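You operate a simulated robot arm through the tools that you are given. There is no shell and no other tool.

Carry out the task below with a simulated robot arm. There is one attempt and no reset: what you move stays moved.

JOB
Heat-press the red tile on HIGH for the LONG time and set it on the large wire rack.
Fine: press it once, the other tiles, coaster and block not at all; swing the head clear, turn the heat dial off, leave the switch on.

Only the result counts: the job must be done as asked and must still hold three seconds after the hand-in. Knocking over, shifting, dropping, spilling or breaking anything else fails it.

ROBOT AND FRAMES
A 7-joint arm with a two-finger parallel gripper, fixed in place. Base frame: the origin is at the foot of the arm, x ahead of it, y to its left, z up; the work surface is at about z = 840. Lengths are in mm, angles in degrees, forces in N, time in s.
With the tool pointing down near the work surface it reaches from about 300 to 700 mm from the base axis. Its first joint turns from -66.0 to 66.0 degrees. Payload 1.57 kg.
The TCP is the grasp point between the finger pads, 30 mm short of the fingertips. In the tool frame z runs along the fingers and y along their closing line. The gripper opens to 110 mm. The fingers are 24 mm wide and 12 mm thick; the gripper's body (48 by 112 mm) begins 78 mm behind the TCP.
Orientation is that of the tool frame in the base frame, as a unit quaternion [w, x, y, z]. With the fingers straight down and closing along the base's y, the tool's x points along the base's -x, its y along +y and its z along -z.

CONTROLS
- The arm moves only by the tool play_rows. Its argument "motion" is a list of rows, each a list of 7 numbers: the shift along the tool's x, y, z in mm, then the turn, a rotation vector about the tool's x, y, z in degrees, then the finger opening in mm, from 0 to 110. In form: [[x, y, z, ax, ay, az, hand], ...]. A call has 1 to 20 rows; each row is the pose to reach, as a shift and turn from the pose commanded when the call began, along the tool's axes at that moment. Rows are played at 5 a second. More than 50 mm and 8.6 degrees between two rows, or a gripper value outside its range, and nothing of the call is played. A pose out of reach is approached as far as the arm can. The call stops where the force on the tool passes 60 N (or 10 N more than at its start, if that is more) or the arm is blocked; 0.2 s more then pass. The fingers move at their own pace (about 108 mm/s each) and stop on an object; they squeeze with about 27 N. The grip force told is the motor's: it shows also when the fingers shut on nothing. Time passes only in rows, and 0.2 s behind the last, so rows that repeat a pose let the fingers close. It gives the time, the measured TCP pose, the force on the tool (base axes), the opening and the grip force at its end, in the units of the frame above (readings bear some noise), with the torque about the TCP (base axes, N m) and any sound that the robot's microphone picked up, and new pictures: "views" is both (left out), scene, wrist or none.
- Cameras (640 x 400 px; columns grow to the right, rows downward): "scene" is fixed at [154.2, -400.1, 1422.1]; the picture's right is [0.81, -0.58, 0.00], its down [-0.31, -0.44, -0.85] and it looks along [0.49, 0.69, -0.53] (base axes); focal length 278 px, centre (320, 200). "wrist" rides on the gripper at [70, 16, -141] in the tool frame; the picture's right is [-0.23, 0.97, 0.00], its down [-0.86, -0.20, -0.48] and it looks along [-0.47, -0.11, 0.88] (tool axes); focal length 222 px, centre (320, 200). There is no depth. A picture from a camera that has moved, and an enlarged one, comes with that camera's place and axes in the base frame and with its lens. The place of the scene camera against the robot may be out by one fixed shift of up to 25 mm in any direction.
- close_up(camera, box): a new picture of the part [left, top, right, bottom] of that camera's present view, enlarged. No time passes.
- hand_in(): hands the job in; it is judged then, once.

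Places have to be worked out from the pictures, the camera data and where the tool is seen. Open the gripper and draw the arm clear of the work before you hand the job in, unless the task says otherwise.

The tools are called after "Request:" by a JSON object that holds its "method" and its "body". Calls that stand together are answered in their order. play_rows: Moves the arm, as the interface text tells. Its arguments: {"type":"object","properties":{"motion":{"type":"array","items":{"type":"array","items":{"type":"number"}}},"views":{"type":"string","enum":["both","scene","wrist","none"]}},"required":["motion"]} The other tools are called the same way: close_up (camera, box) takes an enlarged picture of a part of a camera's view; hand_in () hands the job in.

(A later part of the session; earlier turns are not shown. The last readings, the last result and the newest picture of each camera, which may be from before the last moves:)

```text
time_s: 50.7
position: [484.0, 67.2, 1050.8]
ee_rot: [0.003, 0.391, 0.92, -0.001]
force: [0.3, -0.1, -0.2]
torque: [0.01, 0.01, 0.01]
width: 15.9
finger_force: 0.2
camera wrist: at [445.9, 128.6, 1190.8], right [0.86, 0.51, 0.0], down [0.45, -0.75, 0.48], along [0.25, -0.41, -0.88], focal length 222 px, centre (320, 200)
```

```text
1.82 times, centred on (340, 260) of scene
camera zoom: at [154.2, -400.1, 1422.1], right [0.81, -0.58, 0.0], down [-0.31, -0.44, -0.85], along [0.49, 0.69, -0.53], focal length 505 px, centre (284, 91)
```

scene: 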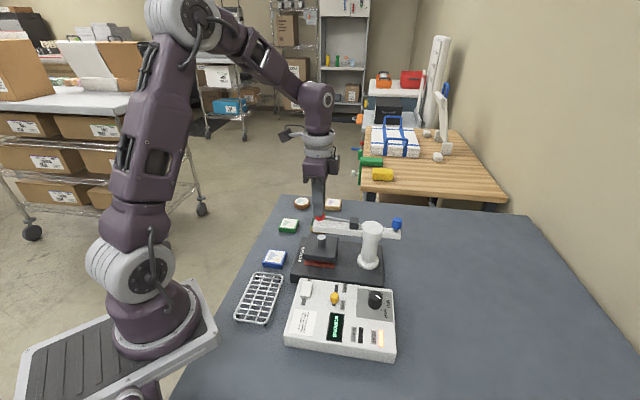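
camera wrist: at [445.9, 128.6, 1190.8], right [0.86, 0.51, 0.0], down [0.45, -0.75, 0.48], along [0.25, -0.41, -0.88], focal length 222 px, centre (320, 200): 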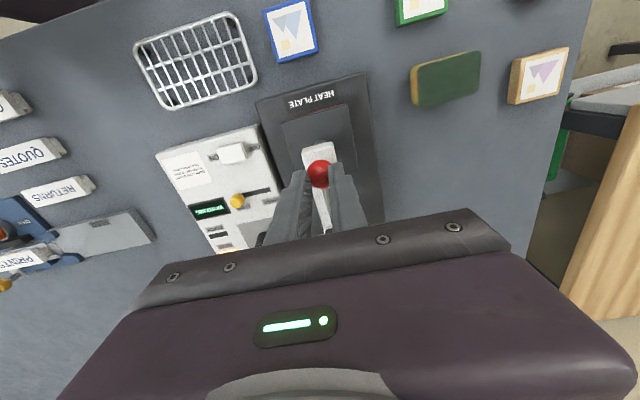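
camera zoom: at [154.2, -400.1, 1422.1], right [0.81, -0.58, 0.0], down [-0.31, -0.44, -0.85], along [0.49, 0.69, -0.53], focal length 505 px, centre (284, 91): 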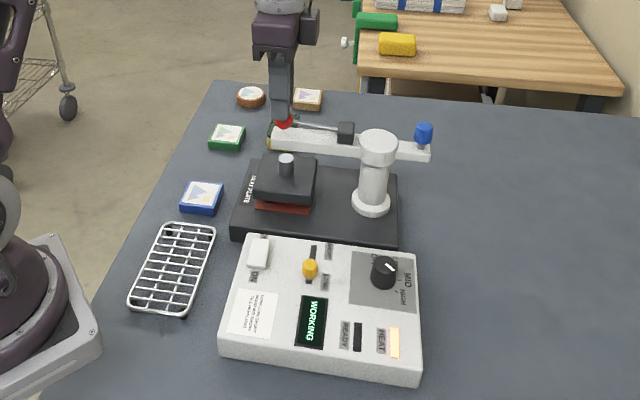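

The platen is down on the tile and the display reads WORKING; there is no load on the tool, so the lever holds by itself. I'll hold still and watch the display.

Request:
{"method": "play_rows", "body": {"motion": [[0, 0, 0, 0, 0, 0, 16], [0, 0, 0, 0, 0, 0, 16], [0, 0, 0, 0, 0, 0, 16], [0, 0, 0, 0, 0, 0, 16]], "views": "none"}}

Request:
{"method": "close_up", "body": {"camera": "scene", "box": [270, 180, 410, 370]}}

```text
time_s: 51.7
position: [484.3, 68.3, 1051.3]
ee_rot: [0.003, 0.391, 0.92, -0.001]
force: [0.5, -0.1, 0.1]
torque: [0.0, -0.01, 0.0]
width: 16.2
finger_force: 0.0
```

```text
2.11 times, centred on (340, 275) of scene
camera zoom: at [154.2, -400.1, 1422.1], right [0.81, -0.58, 0.0], down [-0.31, -0.44, -0.85], along [0.49, 0.69, -0.53], focal length 584 px, centre (278, 42)
```

zoom: 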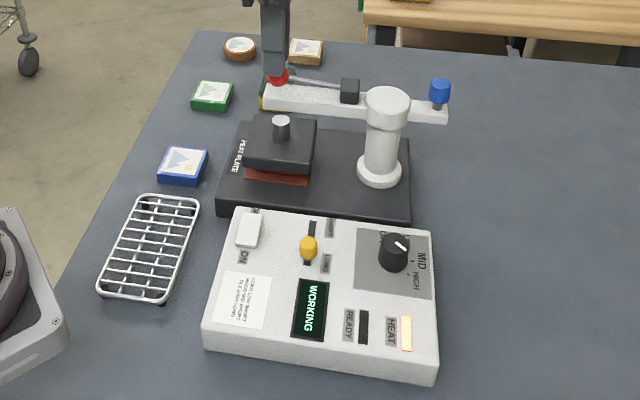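

Still WORKING. While it runs I'll open the fingers and lower them around the ball without touching it, ready to lift the lever as soon as it signals.

Request:
{"method": "play_rows", "body": {"motion": [[0, 0, -2, 0, 0, 0, 44], [0, 0, -2, 0, 0, 0, 44], [0, 0, 6, 0, 0, 0, 44], [0, 0, 13, 0, 0, 0, 44]], "views": "both"}}

Request:
{"method": "close_up", "body": {"camera": "scene", "box": [270, 180, 410, 370]}}

Request:
{"method": "close_up", "body": {"camera": "wrist", "box": [220, 80, 440, 240]}}

```text
time_s: 52.7
position: [484.1, 68.0, 1037.5]
ee_rot: [0.003, 0.391, 0.921, 0.001]
force: [-0.6, 0.3, 0.6]
torque: [0.0, -0.01, 0.02]
width: 43.8
finger_force: 0.1
camera wrist: at [446.2, 128.5, 1178.3], right [0.86, 0.51, 0.0], down [0.45, -0.75, 0.48], along [0.25, -0.41, -0.88], focal length 222 px, centre (320, 200)
```

scene: 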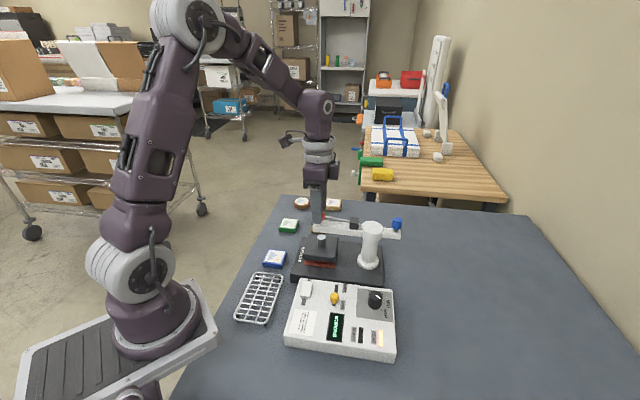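
wrist: 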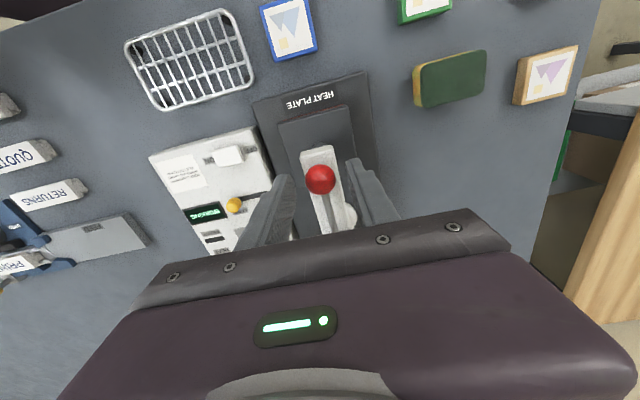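

```text
2.11 times, centred on (340, 275) of scene
camera zoom: at [154.2, -400.1, 1422.1], right [0.81, -0.58, 0.0], down [-0.31, -0.44, -0.85], along [0.49, 0.69, -0.53], focal length 584 px, centre (278, 42)
```

zoom: 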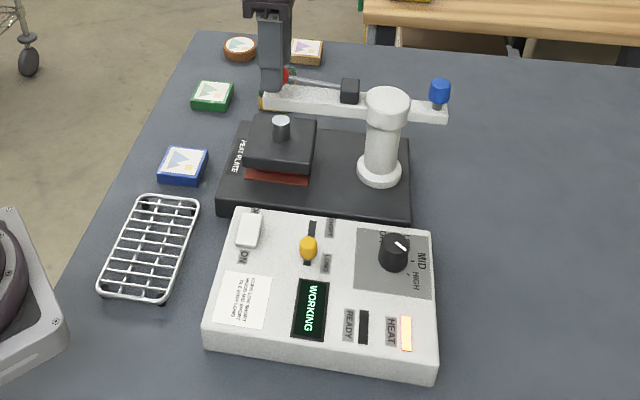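

```text
2.50 times, centred on (330, 160) of wrist
camera zoom: at [446.2, 128.5, 1178.3], right [0.86, 0.51, 0.0], down [0.45, -0.75, 0.48], along [0.25, -0.41, -0.88], focal length 555 px, centre (295, 300)
```

zoom: 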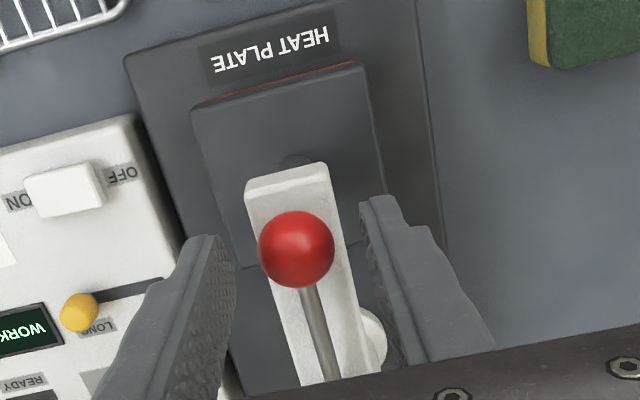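

WORKING continues, and the ball is centred between the open fingers. I keep holding in one-second steps.

Request:
{"method": "play_rows", "body": {"motion": [[0, 0, 0, 0, 0, 0, 44], [0, 0, 0, 0, 0, 0, 44], [0, 0, 0, 0, 0, 0, 44], [0, 0, 0, 0, 0, 0, 44]], "views": "none"}}

Request:
{"method": "close_up", "body": {"camera": "scene", "box": [280, 280, 400, 370]}}

```text
time_s: 53.7
position: [484.3, 67.3, 1037.7]
ee_rot: [0.003, 0.391, 0.92, -0.001]
force: [0.2, 0.1, 0.4]
torque: [-0.02, 0.0, 0.01]
width: 43.7
finger_force: 0.0
```

```text
4.44 times, centred on (340, 325) of scene
camera zoom: at [154.2, -400.1, 1422.1], right [0.81, -0.58, 0.0], down [-0.31, -0.44, -0.85], along [0.49, 0.69, -0.53], focal length 1234 px, centre (231, -356)
```

zoom: 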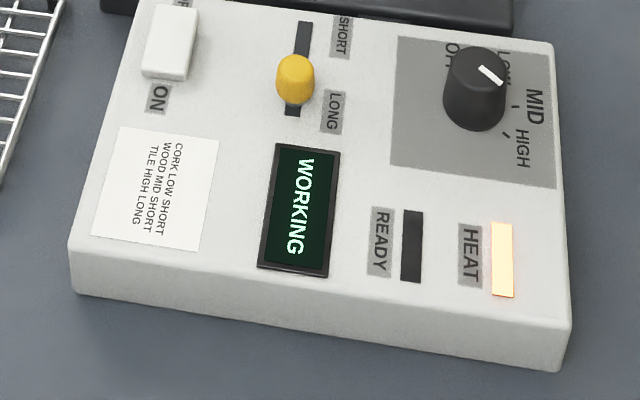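

Still WORKING; I'll keep waiting.

Request:
{"method": "play_rows", "body": {"motion": [[0, 0, 0, 0, 0, 0, 44], [0, 0, 0, 0, 0, 0, 44], [0, 0, 0, 0, 0, 0, 44], [0, 0, 0, 0, 0, 0, 44]], "views": "none"}}

Request:
{"method": "close_up", "body": {"camera": "scene", "box": [280, 280, 400, 370]}}

```text
time_s: 54.7
position: [483.3, 69.8, 1038.0]
ee_rot: [0.004, 0.391, 0.921, -0.001]
force: [0.0, 0.0, -0.4]
torque: [0.02, -0.03, 0.0]
width: 43.9
finger_force: 0.0
```

```text
4.44 times, centred on (340, 325) of scene
camera zoom: at [154.2, -400.1, 1422.1], right [0.81, -0.58, 0.0], down [-0.31, -0.44, -0.85], along [0.49, 0.69, -0.53], focal length 1234 px, centre (231, -356)
```

zoom: 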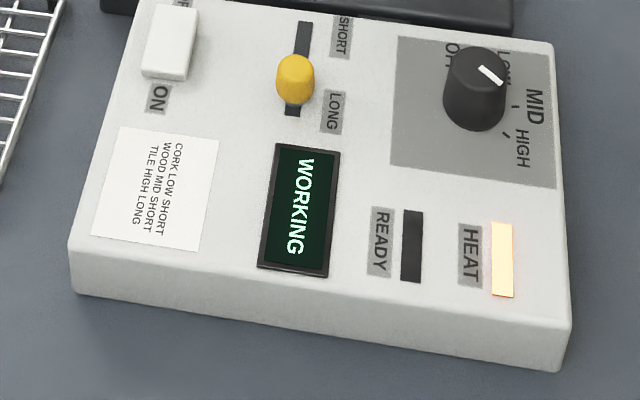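

Still WORKING; waiting on in one-second steps.

Request:
{"method": "play_rows", "body": {"motion": [[0, 0, 0, 0, 0, 0, 44], [0, 0, 0, 0, 0, 0, 44], [0, 0, 0, 0, 0, 0, 44], [0, 0, 0, 0, 0, 0, 44]], "views": "none"}}

Request:
{"method": "close_up", "body": {"camera": "scene", "box": [280, 280, 400, 370]}}

```text
time_s: 55.7
position: [483.2, 68.0, 1039.4]
ee_rot: [0.004, 0.391, 0.921, 0.0]
force: [0.3, 0.4, -0.9]
torque: [0.02, -0.02, -0.02]
width: 44.2
finger_force: 0.0
```

```text
4.44 times, centred on (340, 325) of scene
camera zoom: at [154.2, -400.1, 1422.1], right [0.81, -0.58, 0.0], down [-0.31, -0.44, -0.85], along [0.49, 0.69, -0.53], focal length 1234 px, centre (231, -356)
```

zoom: 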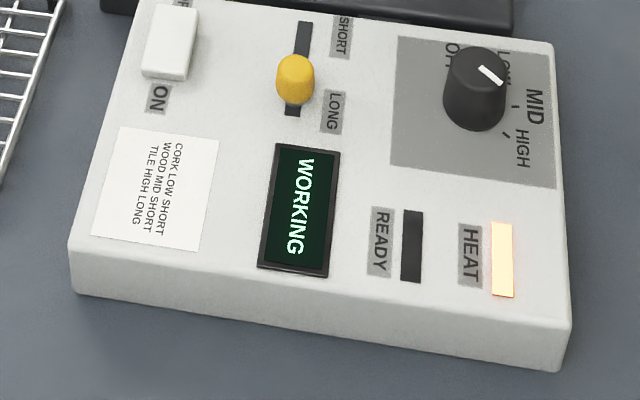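

Still WORKING after about five seconds; continuing to hold.

Request:
{"method": "play_rows", "body": {"motion": [[0, 0, 0, 0, 0, 0, 44], [0, 0, 0, 0, 0, 0, 44], [0, 0, 0, 0, 0, 0, 44], [0, 0, 0, 0, 0, 0, 44]], "views": "none"}}

Request:
{"method": "close_up", "body": {"camera": "scene", "box": [280, 280, 400, 370]}}

```text
time_s: 56.7
position: [484.1, 66.7, 1037.9]
ee_rot: [0.004, 0.391, 0.92, -0.001]
force: [-0.1, 0.3, -0.3]
torque: [-0.02, 0.0, 0.0]
width: 43.7
finger_force: 0.1
```

```text
4.44 times, centred on (340, 325) of scene
camera zoom: at [154.2, -400.1, 1422.1], right [0.81, -0.58, 0.0], down [-0.31, -0.44, -0.85], along [0.49, 0.69, -0.53], focal length 1234 px, centre (231, -356)
```

zoom: 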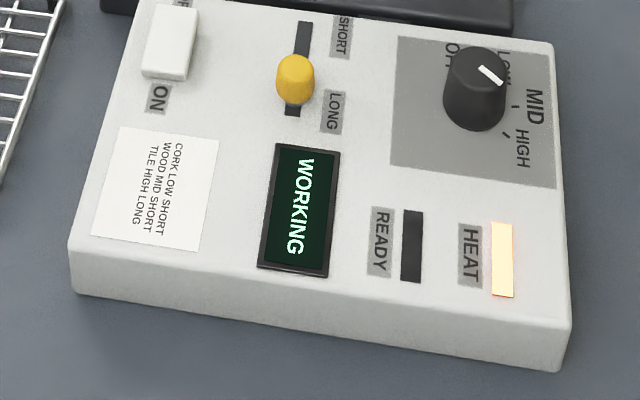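

Still WORKING; continuing to hold.

Request:
{"method": "play_rows", "body": {"motion": [[0, 0, 0, 0, 0, 0, 44], [0, 0, 0, 0, 0, 0, 44], [0, 0, 0, 0, 0, 0, 44], [0, 0, 0, 0, 0, 0, 44]], "views": "none"}}

Request:
{"method": "close_up", "body": {"camera": "scene", "box": [280, 280, 400, 370]}}

```text
time_s: 57.7
position: [484.4, 68.5, 1038.0]
ee_rot: [0.003, 0.39, 0.921, 0.0]
force: [0.1, 0.3, -0.5]
torque: [0.01, 0.0, 0.01]
width: 44.1
finger_force: 0.1
```

```text
4.44 times, centred on (340, 325) of scene
camera zoom: at [154.2, -400.1, 1422.1], right [0.81, -0.58, 0.0], down [-0.31, -0.44, -0.85], along [0.49, 0.69, -0.53], focal length 1234 px, centre (231, -356)
```

zoom: 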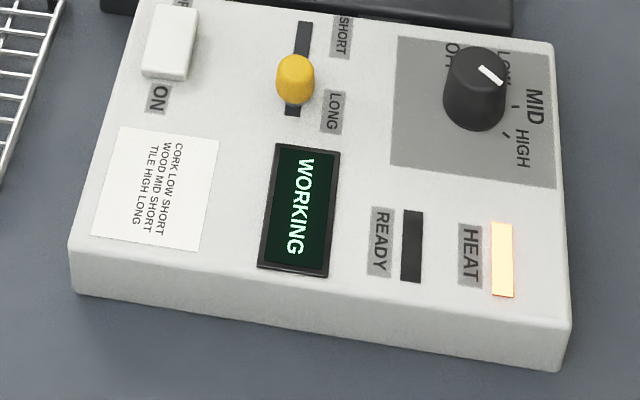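

Seven seconds in and still WORKING; holding on.

Request:
{"method": "play_rows", "body": {"motion": [[0, 0, 0, 0, 0, 0, 44], [0, 0, 0, 0, 0, 0, 44], [0, 0, 0, 0, 0, 0, 44], [0, 0, 0, 0, 0, 0, 44]], "views": "none"}}

Request:
{"method": "close_up", "body": {"camera": "scene", "box": [280, 280, 400, 370]}}

```text
time_s: 58.7
position: [483.7, 68.5, 1037.8]
ee_rot: [0.003, 0.391, 0.92, -0.001]
force: [-0.1, -1.4, -0.3]
torque: [0.0, -0.02, -0.03]
width: 44.1
finger_force: 0.1
```

```text
4.44 times, centred on (340, 325) of scene
camera zoom: at [154.2, -400.1, 1422.1], right [0.81, -0.58, 0.0], down [-0.31, -0.44, -0.85], along [0.49, 0.69, -0.53], focal length 1234 px, centre (231, -356)
```

zoom: 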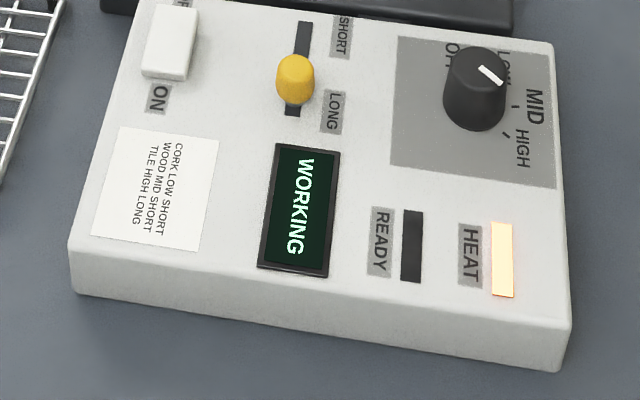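

Still WORKING; holding on.

Request:
{"method": "play_rows", "body": {"motion": [[0, 0, 0, 0, 0, 0, 44], [0, 0, 0, 0, 0, 0, 44], [0, 0, 0, 0, 0, 0, 44], [0, 0, 0, 0, 0, 0, 44]], "views": "none"}}

Request:
{"method": "close_up", "body": {"camera": "scene", "box": [280, 280, 400, 370]}}

```text
time_s: 59.7
position: [483.6, 66.9, 1039.0]
ee_rot: [0.004, 0.391, 0.92, 0.0]
force: [0.9, -0.7, -0.7]
torque: [-0.02, 0.01, 0.02]
width: 44.0
finger_force: 0.0
```

```text
4.44 times, centred on (340, 325) of scene
camera zoom: at [154.2, -400.1, 1422.1], right [0.81, -0.58, 0.0], down [-0.31, -0.44, -0.85], along [0.49, 0.69, -0.53], focal length 1234 px, centre (231, -356)
```

zoom: 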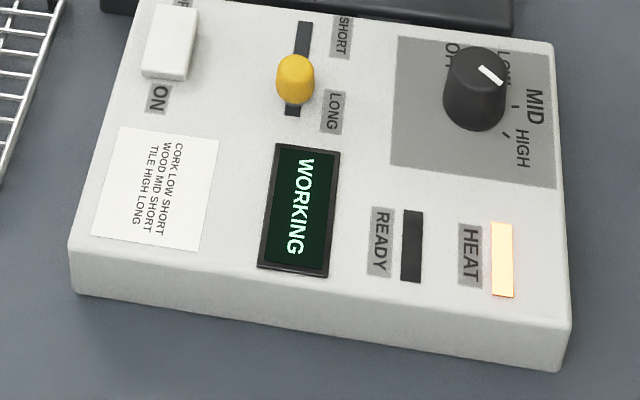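

Still WORKING; holding on.

Request:
{"method": "play_rows", "body": {"motion": [[0, 0, 0, 0, 0, 0, 44], [0, 0, 0, 0, 0, 0, 44], [0, 0, 0, 0, 0, 0, 44], [0, 0, 0, 0, 0, 0, 44]], "views": "none"}}

Request:
{"method": "close_up", "body": {"camera": "scene", "box": [280, 280, 400, 370]}}

```text
time_s: 60.7
position: [483.6, 68.0, 1038.9]
ee_rot: [0.004, 0.391, 0.92, 0.0]
force: [0.9, -0.3, -0.4]
torque: [-0.01, 0.01, 0.0]
width: 43.9
finger_force: 0.0
```

```text
4.44 times, centred on (340, 325) of scene
camera zoom: at [154.2, -400.1, 1422.1], right [0.81, -0.58, 0.0], down [-0.31, -0.44, -0.85], along [0.49, 0.69, -0.53], focal length 1234 px, centre (231, -356)
```

zoom: 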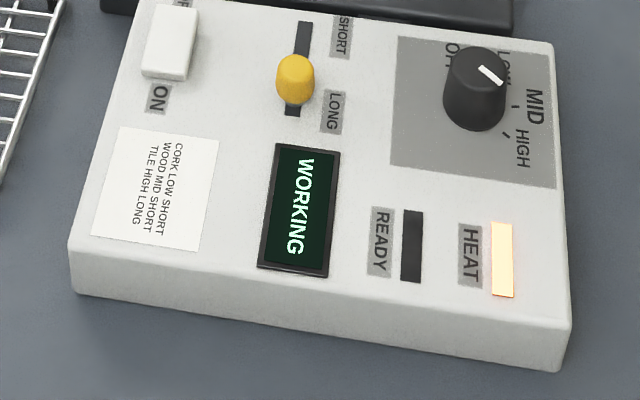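

Ten seconds in and still WORKING; holding on.

Request:
{"method": "play_rows", "body": {"motion": [[0, 0, 0, 0, 0, 0, 44], [0, 0, 0, 0, 0, 0, 44], [0, 0, 0, 0, 0, 0, 44], [0, 0, 0, 0, 0, 0, 44]], "views": "none"}}

Request:
{"method": "close_up", "body": {"camera": "scene", "box": [280, 280, 400, 370]}}

```text
time_s: 61.7
position: [484.2, 68.5, 1038.5]
ee_rot: [0.003, 0.391, 0.92, 0.0]
force: [-0.8, 0.6, 0.2]
torque: [0.05, 0.0, -0.01]
width: 43.8
finger_force: 0.0
```

```text
4.44 times, centred on (340, 325) of scene
camera zoom: at [154.2, -400.1, 1422.1], right [0.81, -0.58, 0.0], down [-0.31, -0.44, -0.85], along [0.49, 0.69, -0.53], focal length 1234 px, centre (231, -356)
```

zoom: 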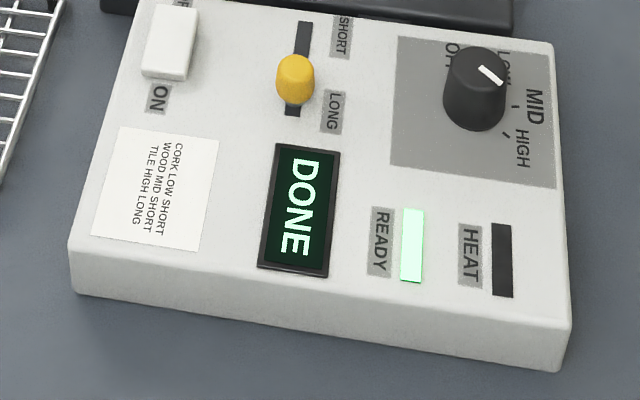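

DONE is showing. I'll close on the ball and raise the lever back along its arc to its starting height.

Request:
{"method": "play_rows", "body": {"motion": [[0, 0, 5, 0, 0, 0, 44], [0, 0, 5, 0, 0, 0, 18], [0, 0, 5, 0, 0, 0, 18], [-0.9, 0, -1, 0, 0, 0, 18], [-2.3, 0, -7, 0, 0, 0, 18], [-4.1, 0, -13, 0, 0, 0, 18], [-6.5, 0, -19, 0, 0, 0, 18], [-9.9, 0, -26, 0, 0, 0, 18], [-9.9, 0, -26, 0, 0, 0, 18]], "views": "both"}}

Request:
{"method": "close_up", "body": {"camera": "scene", "box": [270, 150, 410, 370]}}

```text
time_s: 63.7
position: [490.0, 61.6, 1063.7]
ee_rot: [0.002, 0.39, 0.921, -0.002]
force: [-13.2, 13.1, -26.7]
torque: [0.4, 0.45, 0.0]
width: 24.9
finger_force: 36.4
camera wrist: at [452.5, 122.6, 1203.9], right [0.86, 0.51, 0.0], down [0.45, -0.75, 0.48], along [0.25, -0.41, -0.88], focal length 222 px, centre (320, 200)
```

scene: 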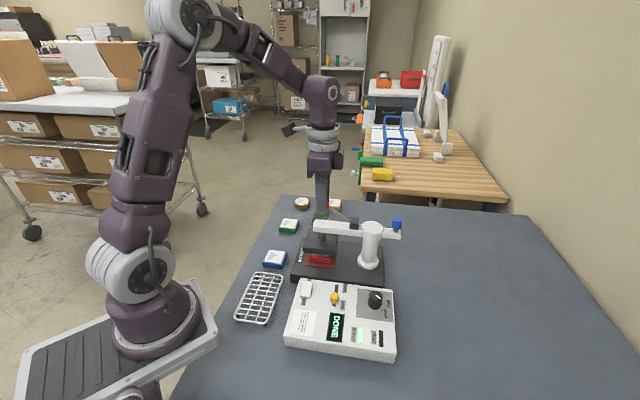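
wrist: 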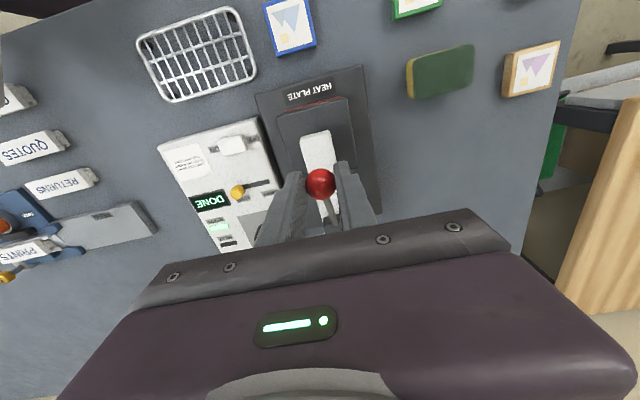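

```text
1.82 times, centred on (340, 260) of scene
camera zoom: at [154.2, -399.7, 1422.2], right [0.81, -0.58, 0.0], down [-0.31, -0.44, -0.85], along [0.49, 0.69, -0.53], focal length 505 px, centre (284, 91)
```

zoom: 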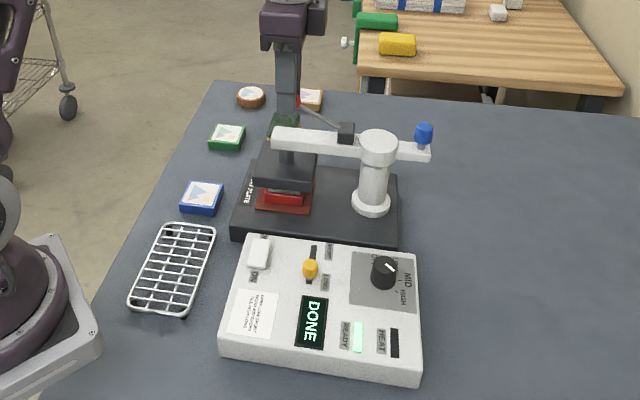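

The head is back up, the tile stays on the pad, and the lever is at its upper stop. I'll relax slightly, open the fingers, and rise clear of the ball.

Request:
{"method": "play_rows", "body": {"motion": [[1, 0, 2.5, 0, 0, 0, 18], [1, 0, 2.5, 0, 0, 0, 44], [1, 0, 2.5, 0, 0, 0, 44], [1, 0, -15, 0, 0, 0, 44], [1, 0, -40, 0, 0, 0, 44], [1, 0, -60, 0, 0, 0, 44], [1, 0, -60, 0, 0, 0, 44]], "views": "both"}}

Request:
{"method": "close_up", "body": {"camera": "scene", "box": [280, 180, 420, 300]}}

```text
time_s: 65.3
position: [490.4, 62.2, 1122.6]
ee_rot: [0.003, 0.391, 0.92, 0.0]
force: [0.2, 0.3, 0.0]
torque: [0.0, 0.0, -0.01]
width: 44.1
finger_force: 0.0
camera wrist: at [451.9, 122.5, 1263.8], right [0.86, 0.51, 0.0], down [0.45, -0.75, 0.48], along [0.25, -0.41, -0.88], focal length 222 px, centre (320, 200)
```

scene: 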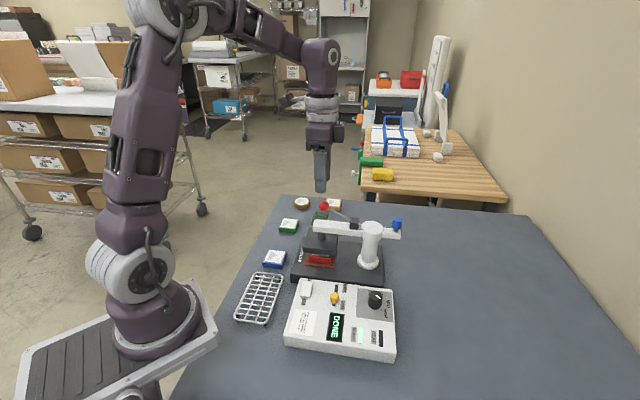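
wrist: 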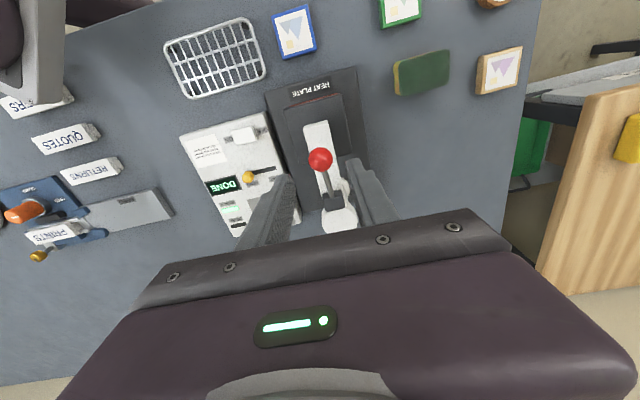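

```text
3.33 times, centred on (350, 240) of scene
camera zoom: at [154.2, -400.1, 1422.1], right [0.81, -0.58, 0.0], down [-0.31, -0.44, -0.85], along [0.49, 0.69, -0.53], focal length 925 px, centre (220, 67)
```

zoom: 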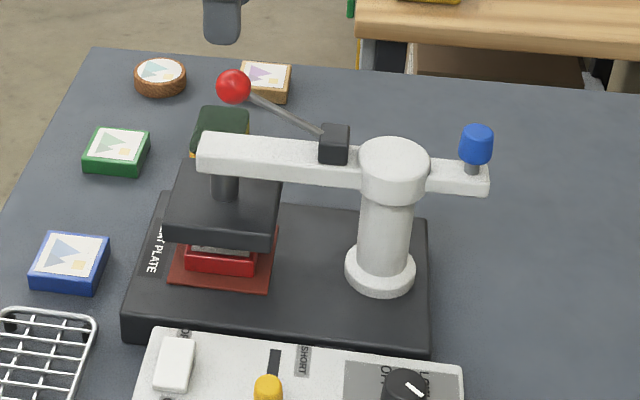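

The press is released and the lever is back up. Now I'll carry the closed fingers to the far side of the blue knob (around (638, -38)) to swing the head back clear.

Request:
{"method": "play_rows", "body": {"motion": [[-10, 2, -8, 0, 0, -6, 14], [-25, 5, -8, 0, 0, -13, 14], [-40, 8, -8, 0, 0, -20, 14], [-56, 11, -8, 0, 0, -27, 14], [-72, 14, -8, 0, 0, -34, 14], [-88, 17, -8, 0, 0, -41, 14], [-104, 21, -8, 0, 0, -48, 14], [-120, 25, -8, 0, 0, -55, 14], [-135, 28, -8, 0, 0, -62, 14], [-150, 31, -8, 0, 0, -70, 14], [-163, 34, -8, 0, 0, -78, 14], [-175, 36.4, -8, 0, 0, -86, 14], [-175, 36.4, -8, 0, 0, -90, 14], [-175, 36.4, 25, 0, 0, -90, 14], [-175, 36.4, 55, 0, 0, -90, 14], [-175, 36.4, 55, 0, 0, -90, 14]], "views": "both"}}

Request:
{"method": "close_up", "body": {"camera": "wrist", "box": [220, 80, 440, 240]}}

Request:
{"method": "close_up", "body": {"camera": "scene", "box": [310, 150, 450, 300]}}

```text
time_s: 68.7
position: [636.9, -40.3, 1069.6]
ee_rot: [0.002, -0.375, 0.927, -0.003]
force: [-0.5, -0.6, 0.0]
torque: [0.02, 0.02, -0.01]
width: 14.1
finger_force: 0.0
camera wrist: at [575.3, -76.9, 1210.1], right [-0.51, 0.86, -0.01], down [0.75, 0.45, 0.48], along [0.42, 0.24, -0.88], focal length 222 px, centre (320, 200)
```

scene: 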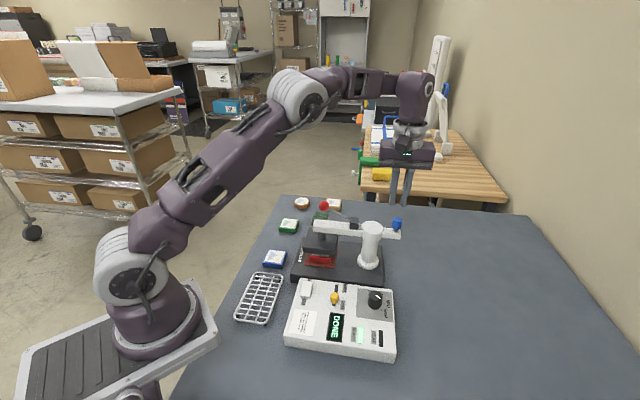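
wrist: 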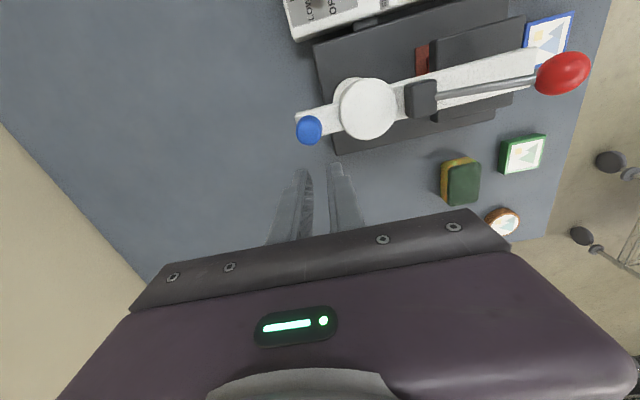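

```text
2.50 times, centred on (330, 160) of wrist
camera zoom: at [575.3, -76.9, 1210.1], right [-0.51, 0.86, -0.01], down [0.75, 0.45, 0.48], along [0.42, 0.24, -0.88], focal length 555 px, centre (295, 300)
```

zoom: 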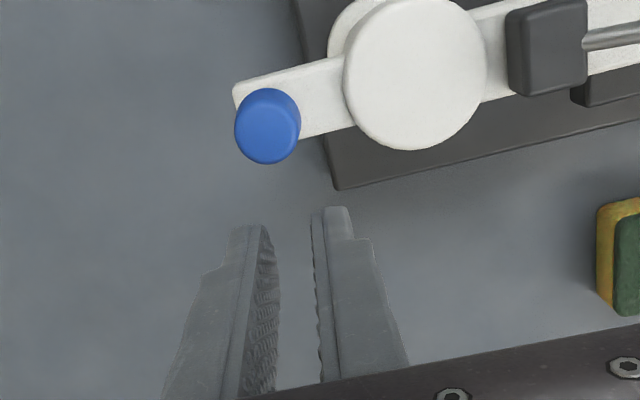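

```text
2.67 times, centred on (380, 225) of scene
camera zoom: at [154.2, -400.1, 1422.1], right [0.81, -0.58, 0.0], down [-0.31, -0.44, -0.85], along [0.49, 0.69, -0.53], focal length 740 px, centre (160, 133)
```

zoom: 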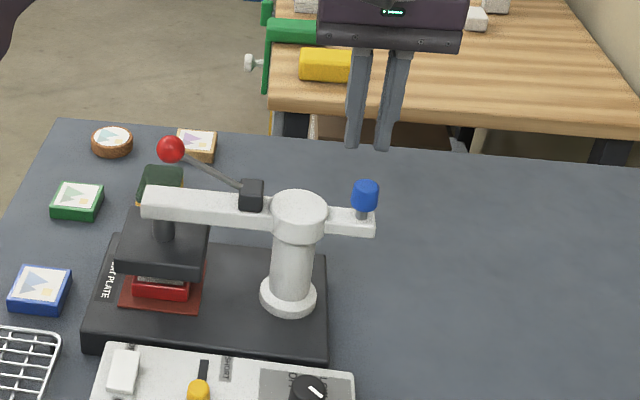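

The fingers stand 35 mm beyond the blue knob on its tangent. I'll descend to its height and begin pushing it back clockwise.

Request:
{"method": "play_rows", "body": {"motion": [[0, -1, 25, 0, 0, 0, 14], [0, -1, 47, 0, 0, 0, 14], [7, -1, 47, 0, 0, 0, 14], [14.5, -1.2, 47, 0, 0, 0, 14], [18, -2.4, 47, 0, 0, 3.5, 14], [21.6, -3.5, 47, 0, 0, 7, 14], [25.3, -4.3, 47, 0, 0, 10.5, 14], [29, -4.8, 47, 0, 0, 14, 14], [32.8, -5.1, 47, 0, 0, 17.5, 14], [36.5, -5.2, 47, 0, 0, 21, 14]], "views": "both"}}

Request:
{"method": "close_up", "body": {"camera": "scene", "box": [310, 150, 450, 300]}}

```text
time_s: 70.9
position: [615.4, -67.3, 1023.2]
ee_rot: [0.002, -0.2, 0.98, -0.002]
force: [-0.1, -0.1, -0.8]
torque: [-0.02, 0.01, 0.04]
width: 14.3
finger_force: 0.1
camera wrist: at [543.4, -81.1, 1163.6], right [-0.17, 0.99, 0.0], down [0.86, 0.15, 0.48], along [0.48, 0.08, -0.88], focal length 222 px, centre (320, 200)
```

scene: 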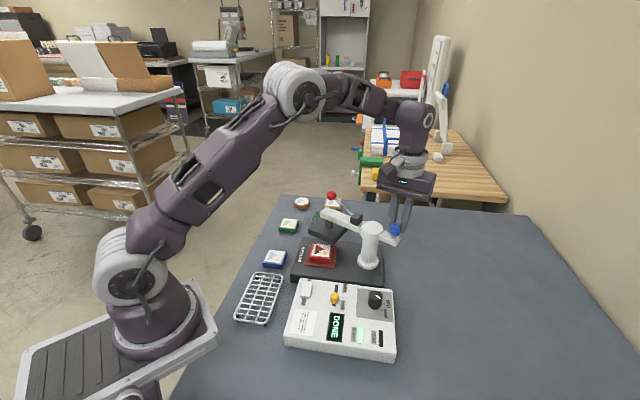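
wrist: 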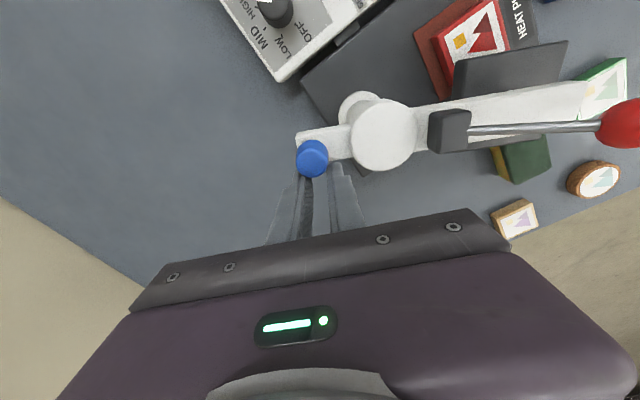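

```text
2.67 times, centred on (380, 225) of scene
camera zoom: at [154.2, -400.1, 1422.1], right [0.81, -0.58, 0.0], down [-0.31, -0.44, -0.85], along [0.49, 0.69, -0.53], focal length 740 px, centre (160, 133)
```

zoom: 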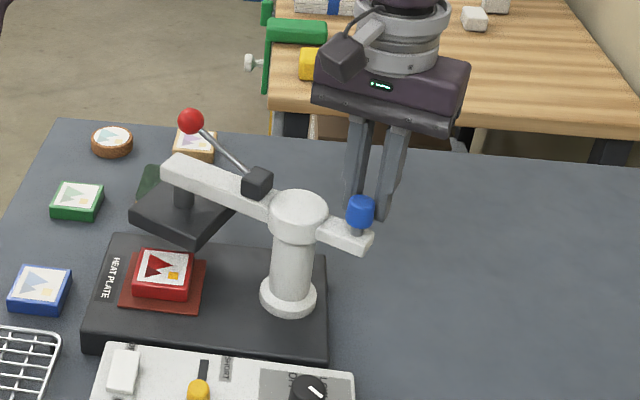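

The tile's print has turned vivid, so the press took. I'll continue swinging the head back to where it was parked.

Request:
{"method": "play_rows", "body": {"motion": [[3.6, -1.2, 0, 0, 0, 3.5, 14], [7.2, -2.3, 0, 0, 0, 7, 14], [10.9, -3.1, 0, 0, 0, 10.5, 14], [14.6, -3.7, 0, 0, 0, 14, 14], [18.4, -4.0, 0, 0, 0, 17.5, 14], [22.1, -4.1, 0, 0, 0, 21, 14], [25.9, -3.9, 0, 0, 0, 24.5, 14], [29.6, -3.6, 0, 0, 0, 28, 14], [33.3, -3.0, 0, 0, 0, 31.5, 14], [37, -2.2, 0, 0, 0, 35, 14], [40.6, -1.2, 0, 0, 0, 38.5, 14], [44.1, 0, 0, 0, 0, 42, 14], [47.6, 1.5, 0, 0, 0, 45.5, 14], [50.9, 3.1, 0, 0, 0, 49, 14]], "views": "both"}}

Request:
{"method": "close_up", "body": {"camera": "scene", "box": [310, 150, 450, 300]}}

```text
time_s: 73.9
position: [568.0, -85.5, 1022.7]
ee_rot: [0.005, 0.224, 0.975, -0.001]
force: [2.5, -1.5, -0.4]
torque: [0.02, -0.08, -0.04]
width: 14.2
finger_force: 0.3
camera wrist: at [511.0, -40.6, 1163.2], right [0.63, 0.78, 0.0], down [0.68, -0.55, 0.49], along [0.38, -0.31, -0.87], focal length 222 px, centre (320, 200)
```

scene: 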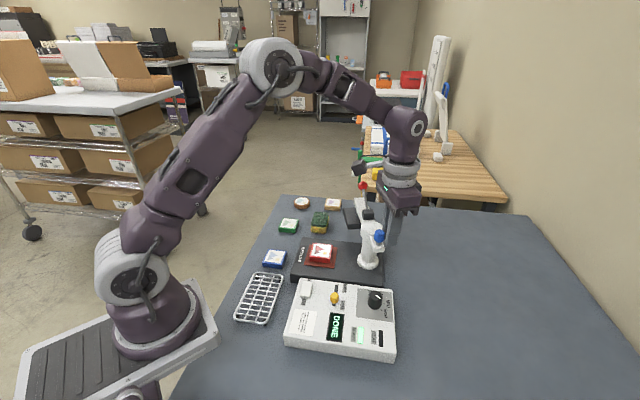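
wrist: 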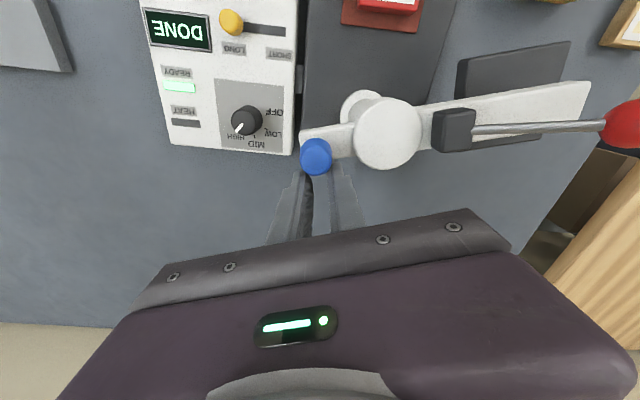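

```text
2.67 times, centred on (380, 225) of scene
camera zoom: at [154.3, -400.1, 1422.0], right [0.81, -0.58, 0.0], down [-0.31, -0.44, -0.85], along [0.49, 0.69, -0.53], focal length 740 px, centre (160, 133)
```

zoom: 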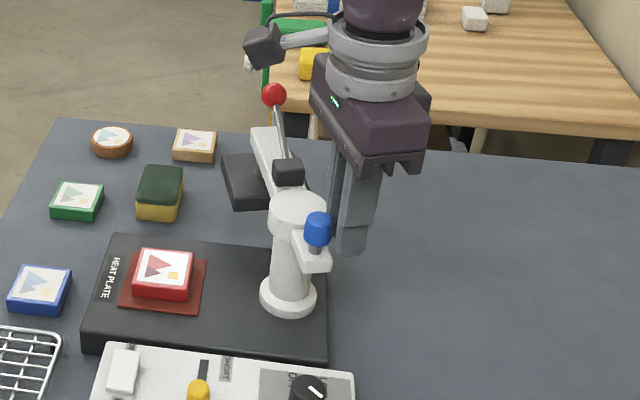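

The head is back at its parked place, well clear of the plate. Next I'll back off, rise, and move above the heat dial to turn it to OFF.

Request:
{"method": "play_rows", "body": {"motion": [[-8, 0, 0, 0, 0, 0, 14], [-14, 0, -15, 0, 0, 0, 14], [-14, 0, -55, 0, 0, 0, 14], [5, -20, -60, 0, 0, 0, 14], [25, -45, -60, 0, 0, -2, 30], [47, -75, -60, 0, 0, -4, 54], [47, -75, -30, 0, 0, -4, 54], [47, -75, 10, 0, 0, -4, 54], [47, -75, 50, 0, 0, -4, 54], [47, -75, 80, 0, 0, -4, 54], [47, -75, 80, 0, 0, -4, 54]], "views": "both"}}

Request:
{"method": "close_up", "body": {"camera": "wrist", "box": [220, 80, 440, 240]}}

Request:
{"method": "close_up", "body": {"camera": "scene", "box": [300, 170, 430, 350]}}

```text
time_s: 76.3
position: [492.8, -132.5, 941.7]
ee_rot: [0.003, 0.19, 0.982, -0.001]
force: [-0.7, 0.1, -0.2]
torque: [0.02, 0.0, 0.0]
width: 53.9
finger_force: 0.1
camera wrist: at [432.6, -92.1, 1082.1], right [0.58, 0.82, 0.0], down [0.72, -0.5, 0.48], along [0.4, -0.28, -0.87], focal length 222 px, centre (320, 200)
```

scene: 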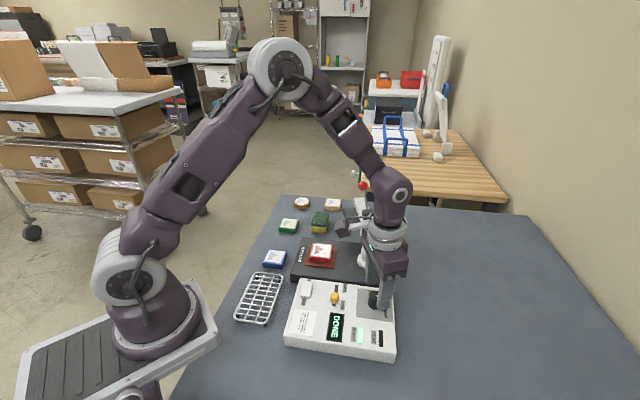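
wrist: 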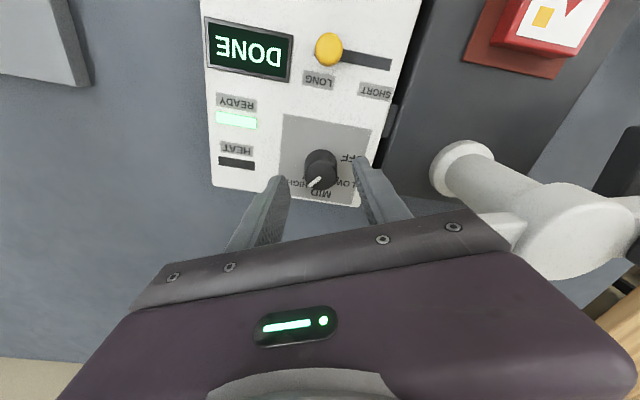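

```text
2.50 times, centred on (330, 160) of wrist
camera zoom: at [432.6, -92.1, 1082.1], right [0.58, 0.82, 0.0], down [0.72, -0.5, 0.48], along [0.4, -0.28, -0.87], focal length 555 px, centre (295, 300)
```

zoom: 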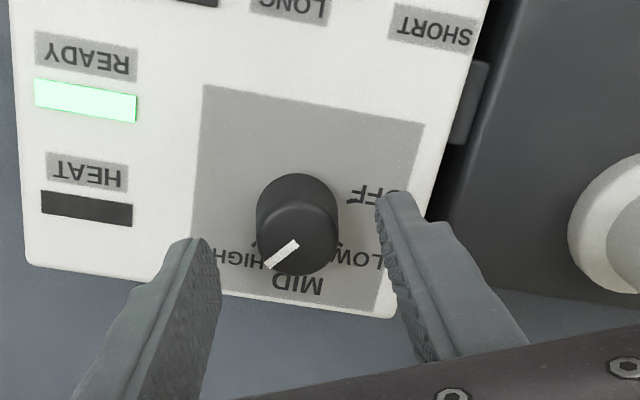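

```text
2.22 times, centred on (365, 260) of scene
camera zoom: at [154.2, -400.1, 1422.1], right [0.81, -0.58, 0.0], down [-0.31, -0.44, -0.85], along [0.49, 0.69, -0.53], focal length 617 px, centre (220, 67)
```

zoom: 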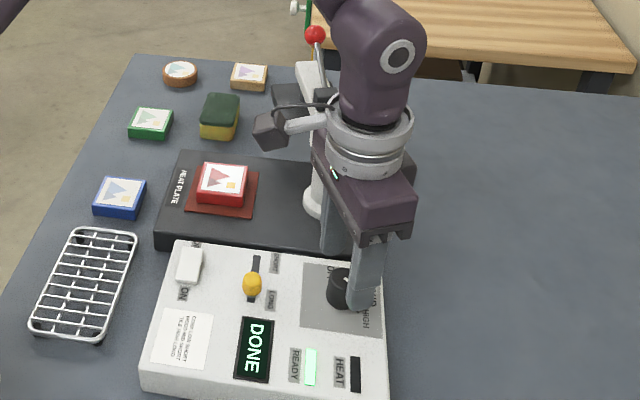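

The dial is centred under the open fingers. I'll descend, grip it and turn the first 76° counter-clockwise.

Request:
{"method": "play_rows", "body": {"motion": [[0, 0, 14, 0, 0, 0, 54], [0, 0, 27, 0, 0, 0, 54], [0, 0, 27, 0, 0, 0, 15], [0, 0, 27, 0, 0, 0, 15], [0, 0, 27, 0, 0, -7.6, 15], [0, 0, 27, 0, 0, -15.2, 15], [0, 0, 27, 0, 0, -22.8, 15], [0, 0, 27, 0, 0, -30.4, 15], [0, 0, 27, 0, 0, -38, 15], [0, 0, 27, 0, 0, -45.6, 15], [0, 0, 27, 0, 0, -53.2, 15], [0, 0, 27, 0, 0, -60.8, 15], [0, 0, 27, 0, 0, -68.4, 15], [0, 0, 27, 0, 0, -76, 15], [0, 0, 27, 0, 0, -76, 15]], "views": "both"}}

Request:
{"method": "close_up", "body": {"camera": "scene", "box": [280, 260, 410, 370]}}

```text
time_s: 79.5
position: [493.0, -131.9, 914.6]
ee_rot: [0.002, -0.454, 0.891, -0.002]
force: [4.3, 3.7, -23.2]
torque: [0.35, -0.35, -0.03]
width: 30.1
finger_force: 39.1
camera wrist: at [437.8, -179.9, 1055.7], right [-0.66, 0.75, -0.01], down [0.66, 0.58, 0.48], along [0.37, 0.31, -0.88], focal length 222 px, centre (320, 200)
```

scene: 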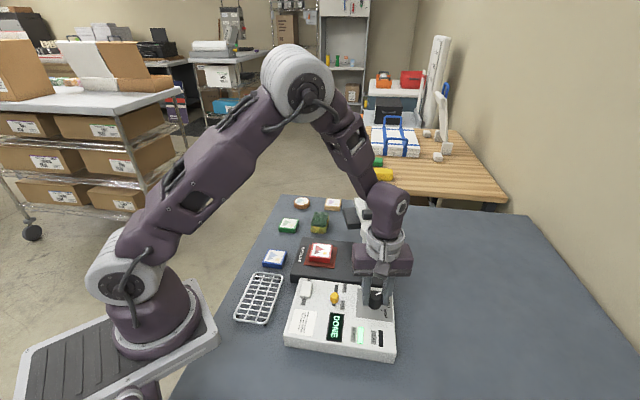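
wrist: 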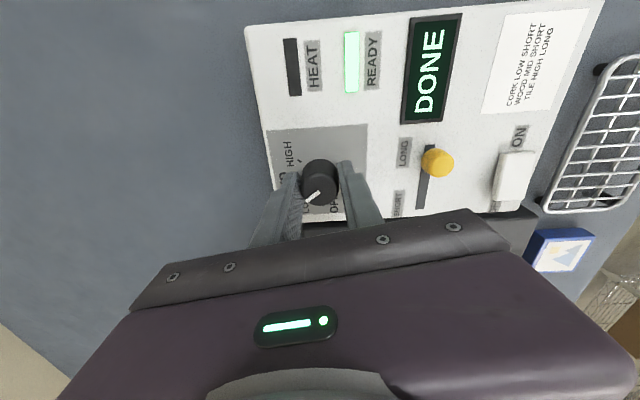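

```text
3.64 times, centred on (345, 315) of scene
camera zoom: at [154.6, -400.1, 1422.0], right [0.81, -0.58, 0.0], down [-0.31, -0.44, -0.85], along [0.49, 0.69, -0.53], focal length 1009 px, centre (229, -218)
```

zoom: 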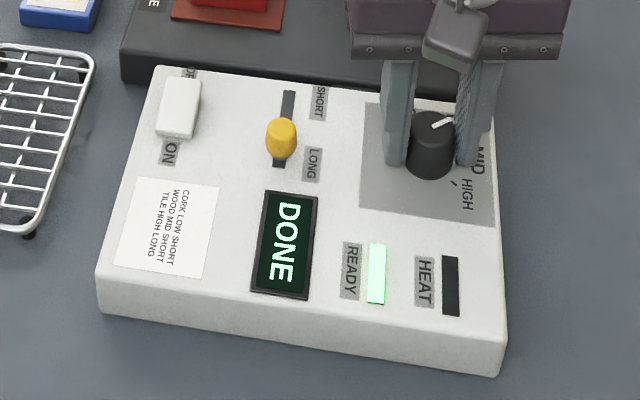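

The pointer moved halfway. I'll release, rotate the hand back, and re-grip for the remaining turn.

Request:
{"method": "play_rows", "body": {"motion": [[0, 0, 0, 0, 0, 0, 54], [0, 0, 0, 0, 0, 0, 54], [0, 0, 0, 0, 0, 7.6, 54], [0, 0, 0, 0, 0, 15.2, 54], [0, 0, 0, 0, 0, 22.8, 54], [0, 0, 0, 0, 0, 30.4, 54], [0, 0, 0, 0, 0, 38, 54], [0, 0, 0, 0, 0, 45.6, 54], [0, 0, 0, 0, 0, 53.2, 54], [0, 0, 0, 0, 0, 60.8, 54], [0, 0, 0, 0, 0, 68.4, 54], [0, 0, 0, 0, 0, 76, 54], [0, 0, 0, 0, 0, 76, 54]], "views": "wrist"}}

Request:
{"method": "close_up", "body": {"camera": "wrist", "box": [220, 80, 440, 240]}}

```text
time_s: 82.3
position: [492.0, -132.4, 915.6]
ee_rot: [0.003, 0.192, 0.981, -0.001]
force: [0.4, 0.2, 1.6]
torque: [-0.01, -0.03, -0.03]
width: 53.8
finger_force: 0.1
camera wrist: at [433.2, -91.8, 1055.8], right [0.58, 0.82, 0.0], down [0.71, -0.51, 0.48], along [0.4, -0.28, -0.87], focal length 222 px, centre (320, 200)
```

wrist: 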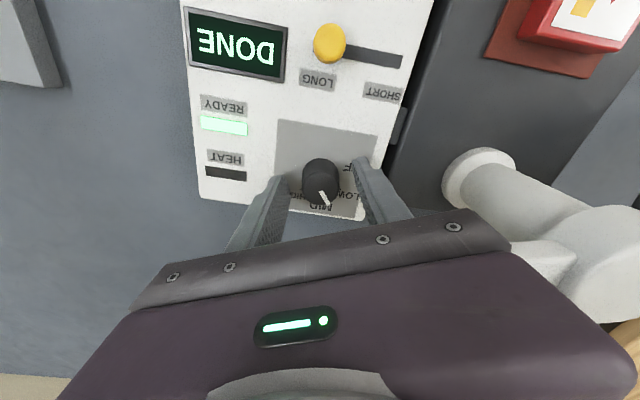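

```text
2.50 times, centred on (330, 160) of wrist
camera zoom: at [433.2, -91.8, 1055.8], right [0.58, 0.82, 0.0], down [0.71, -0.51, 0.48], along [0.4, -0.28, -0.87], focal length 555 px, centre (295, 300)
```

zoom: 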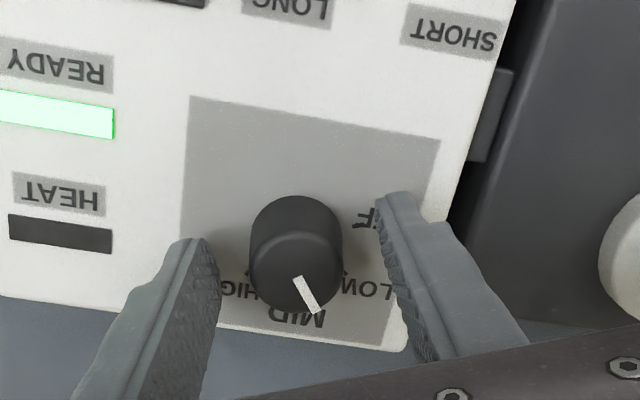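

The pointer is at about -8°, with OFF at about 66°. I'll grip again and turn the remaining ~75°.

Request:
{"method": "play_rows", "body": {"motion": [[0.5, 0.5, 0, 0, 0, 0, 54], [0.5, 0.5, 0, 0, 0, 0, 15], [0.5, 0.5, 0, 0, 0, 0, 15], [0.5, 0.5, 0, 0, 0, -7.5, 15], [0.5, 0.5, 0, 0, 0, -15, 15], [0.5, 0.5, 0, 0, 0, -22.5, 15], [0.5, 0.5, 0, 0, 0, -30, 15], [0.5, 0.5, 0, 0, 0, -37.5, 15], [0.5, 0.5, 0, 0, 0, -45, 15], [0.5, 0.5, 0, 0, 0, -52.5, 15], [0.5, 0.5, 0, 0, 0, -60, 15], [0.5, 0.5, 0, 0, 0, -67.5, 15], [0.5, 0.5, 0, 0, 0, -75, 15], [0.5, 0.5, 0, 0, 0, -77, 15], [0.5, 0.5, 0, 0, 0, -77, 15]], "views": "wrist"}}

Request:
{"method": "close_up", "body": {"camera": "scene", "box": [280, 260, 410, 370]}}

```text
time_s: 85.5
position: [493.1, -131.5, 915.8]
ee_rot: [0.002, -0.462, 0.887, -0.003]
force: [4.8, -7.5, 3.4]
torque: [-0.12, -0.25, -0.55]
width: 30.1
finger_force: 39.4
camera wrist: at [438.4, -180.3, 1056.2], right [-0.67, 0.74, -0.01], down [0.65, 0.59, 0.48], along [0.36, 0.32, -0.88], focal length 222 px, centre (320, 200)
```

wrist: 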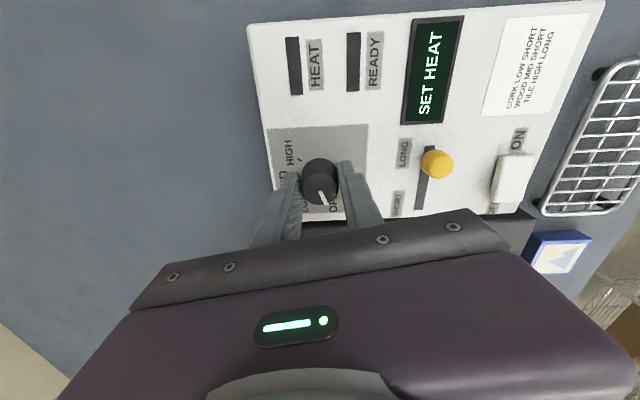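

```text
3.64 times, centred on (345, 315) of scene
camera zoom: at [154.3, -400.3, 1422.0], right [0.81, -0.58, 0.0], down [-0.31, -0.43, -0.85], along [0.49, 0.69, -0.53], focal length 1009 px, centre (229, -218)
```

zoom: 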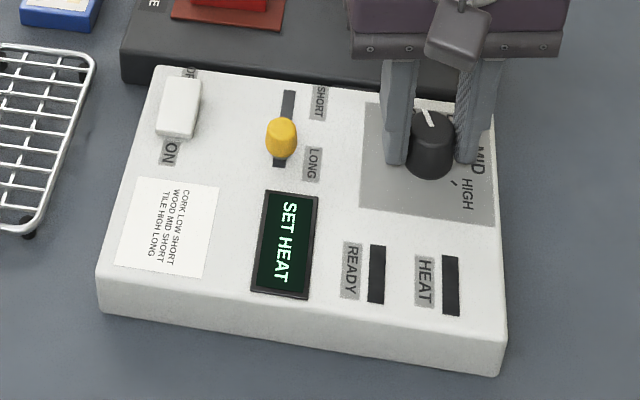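

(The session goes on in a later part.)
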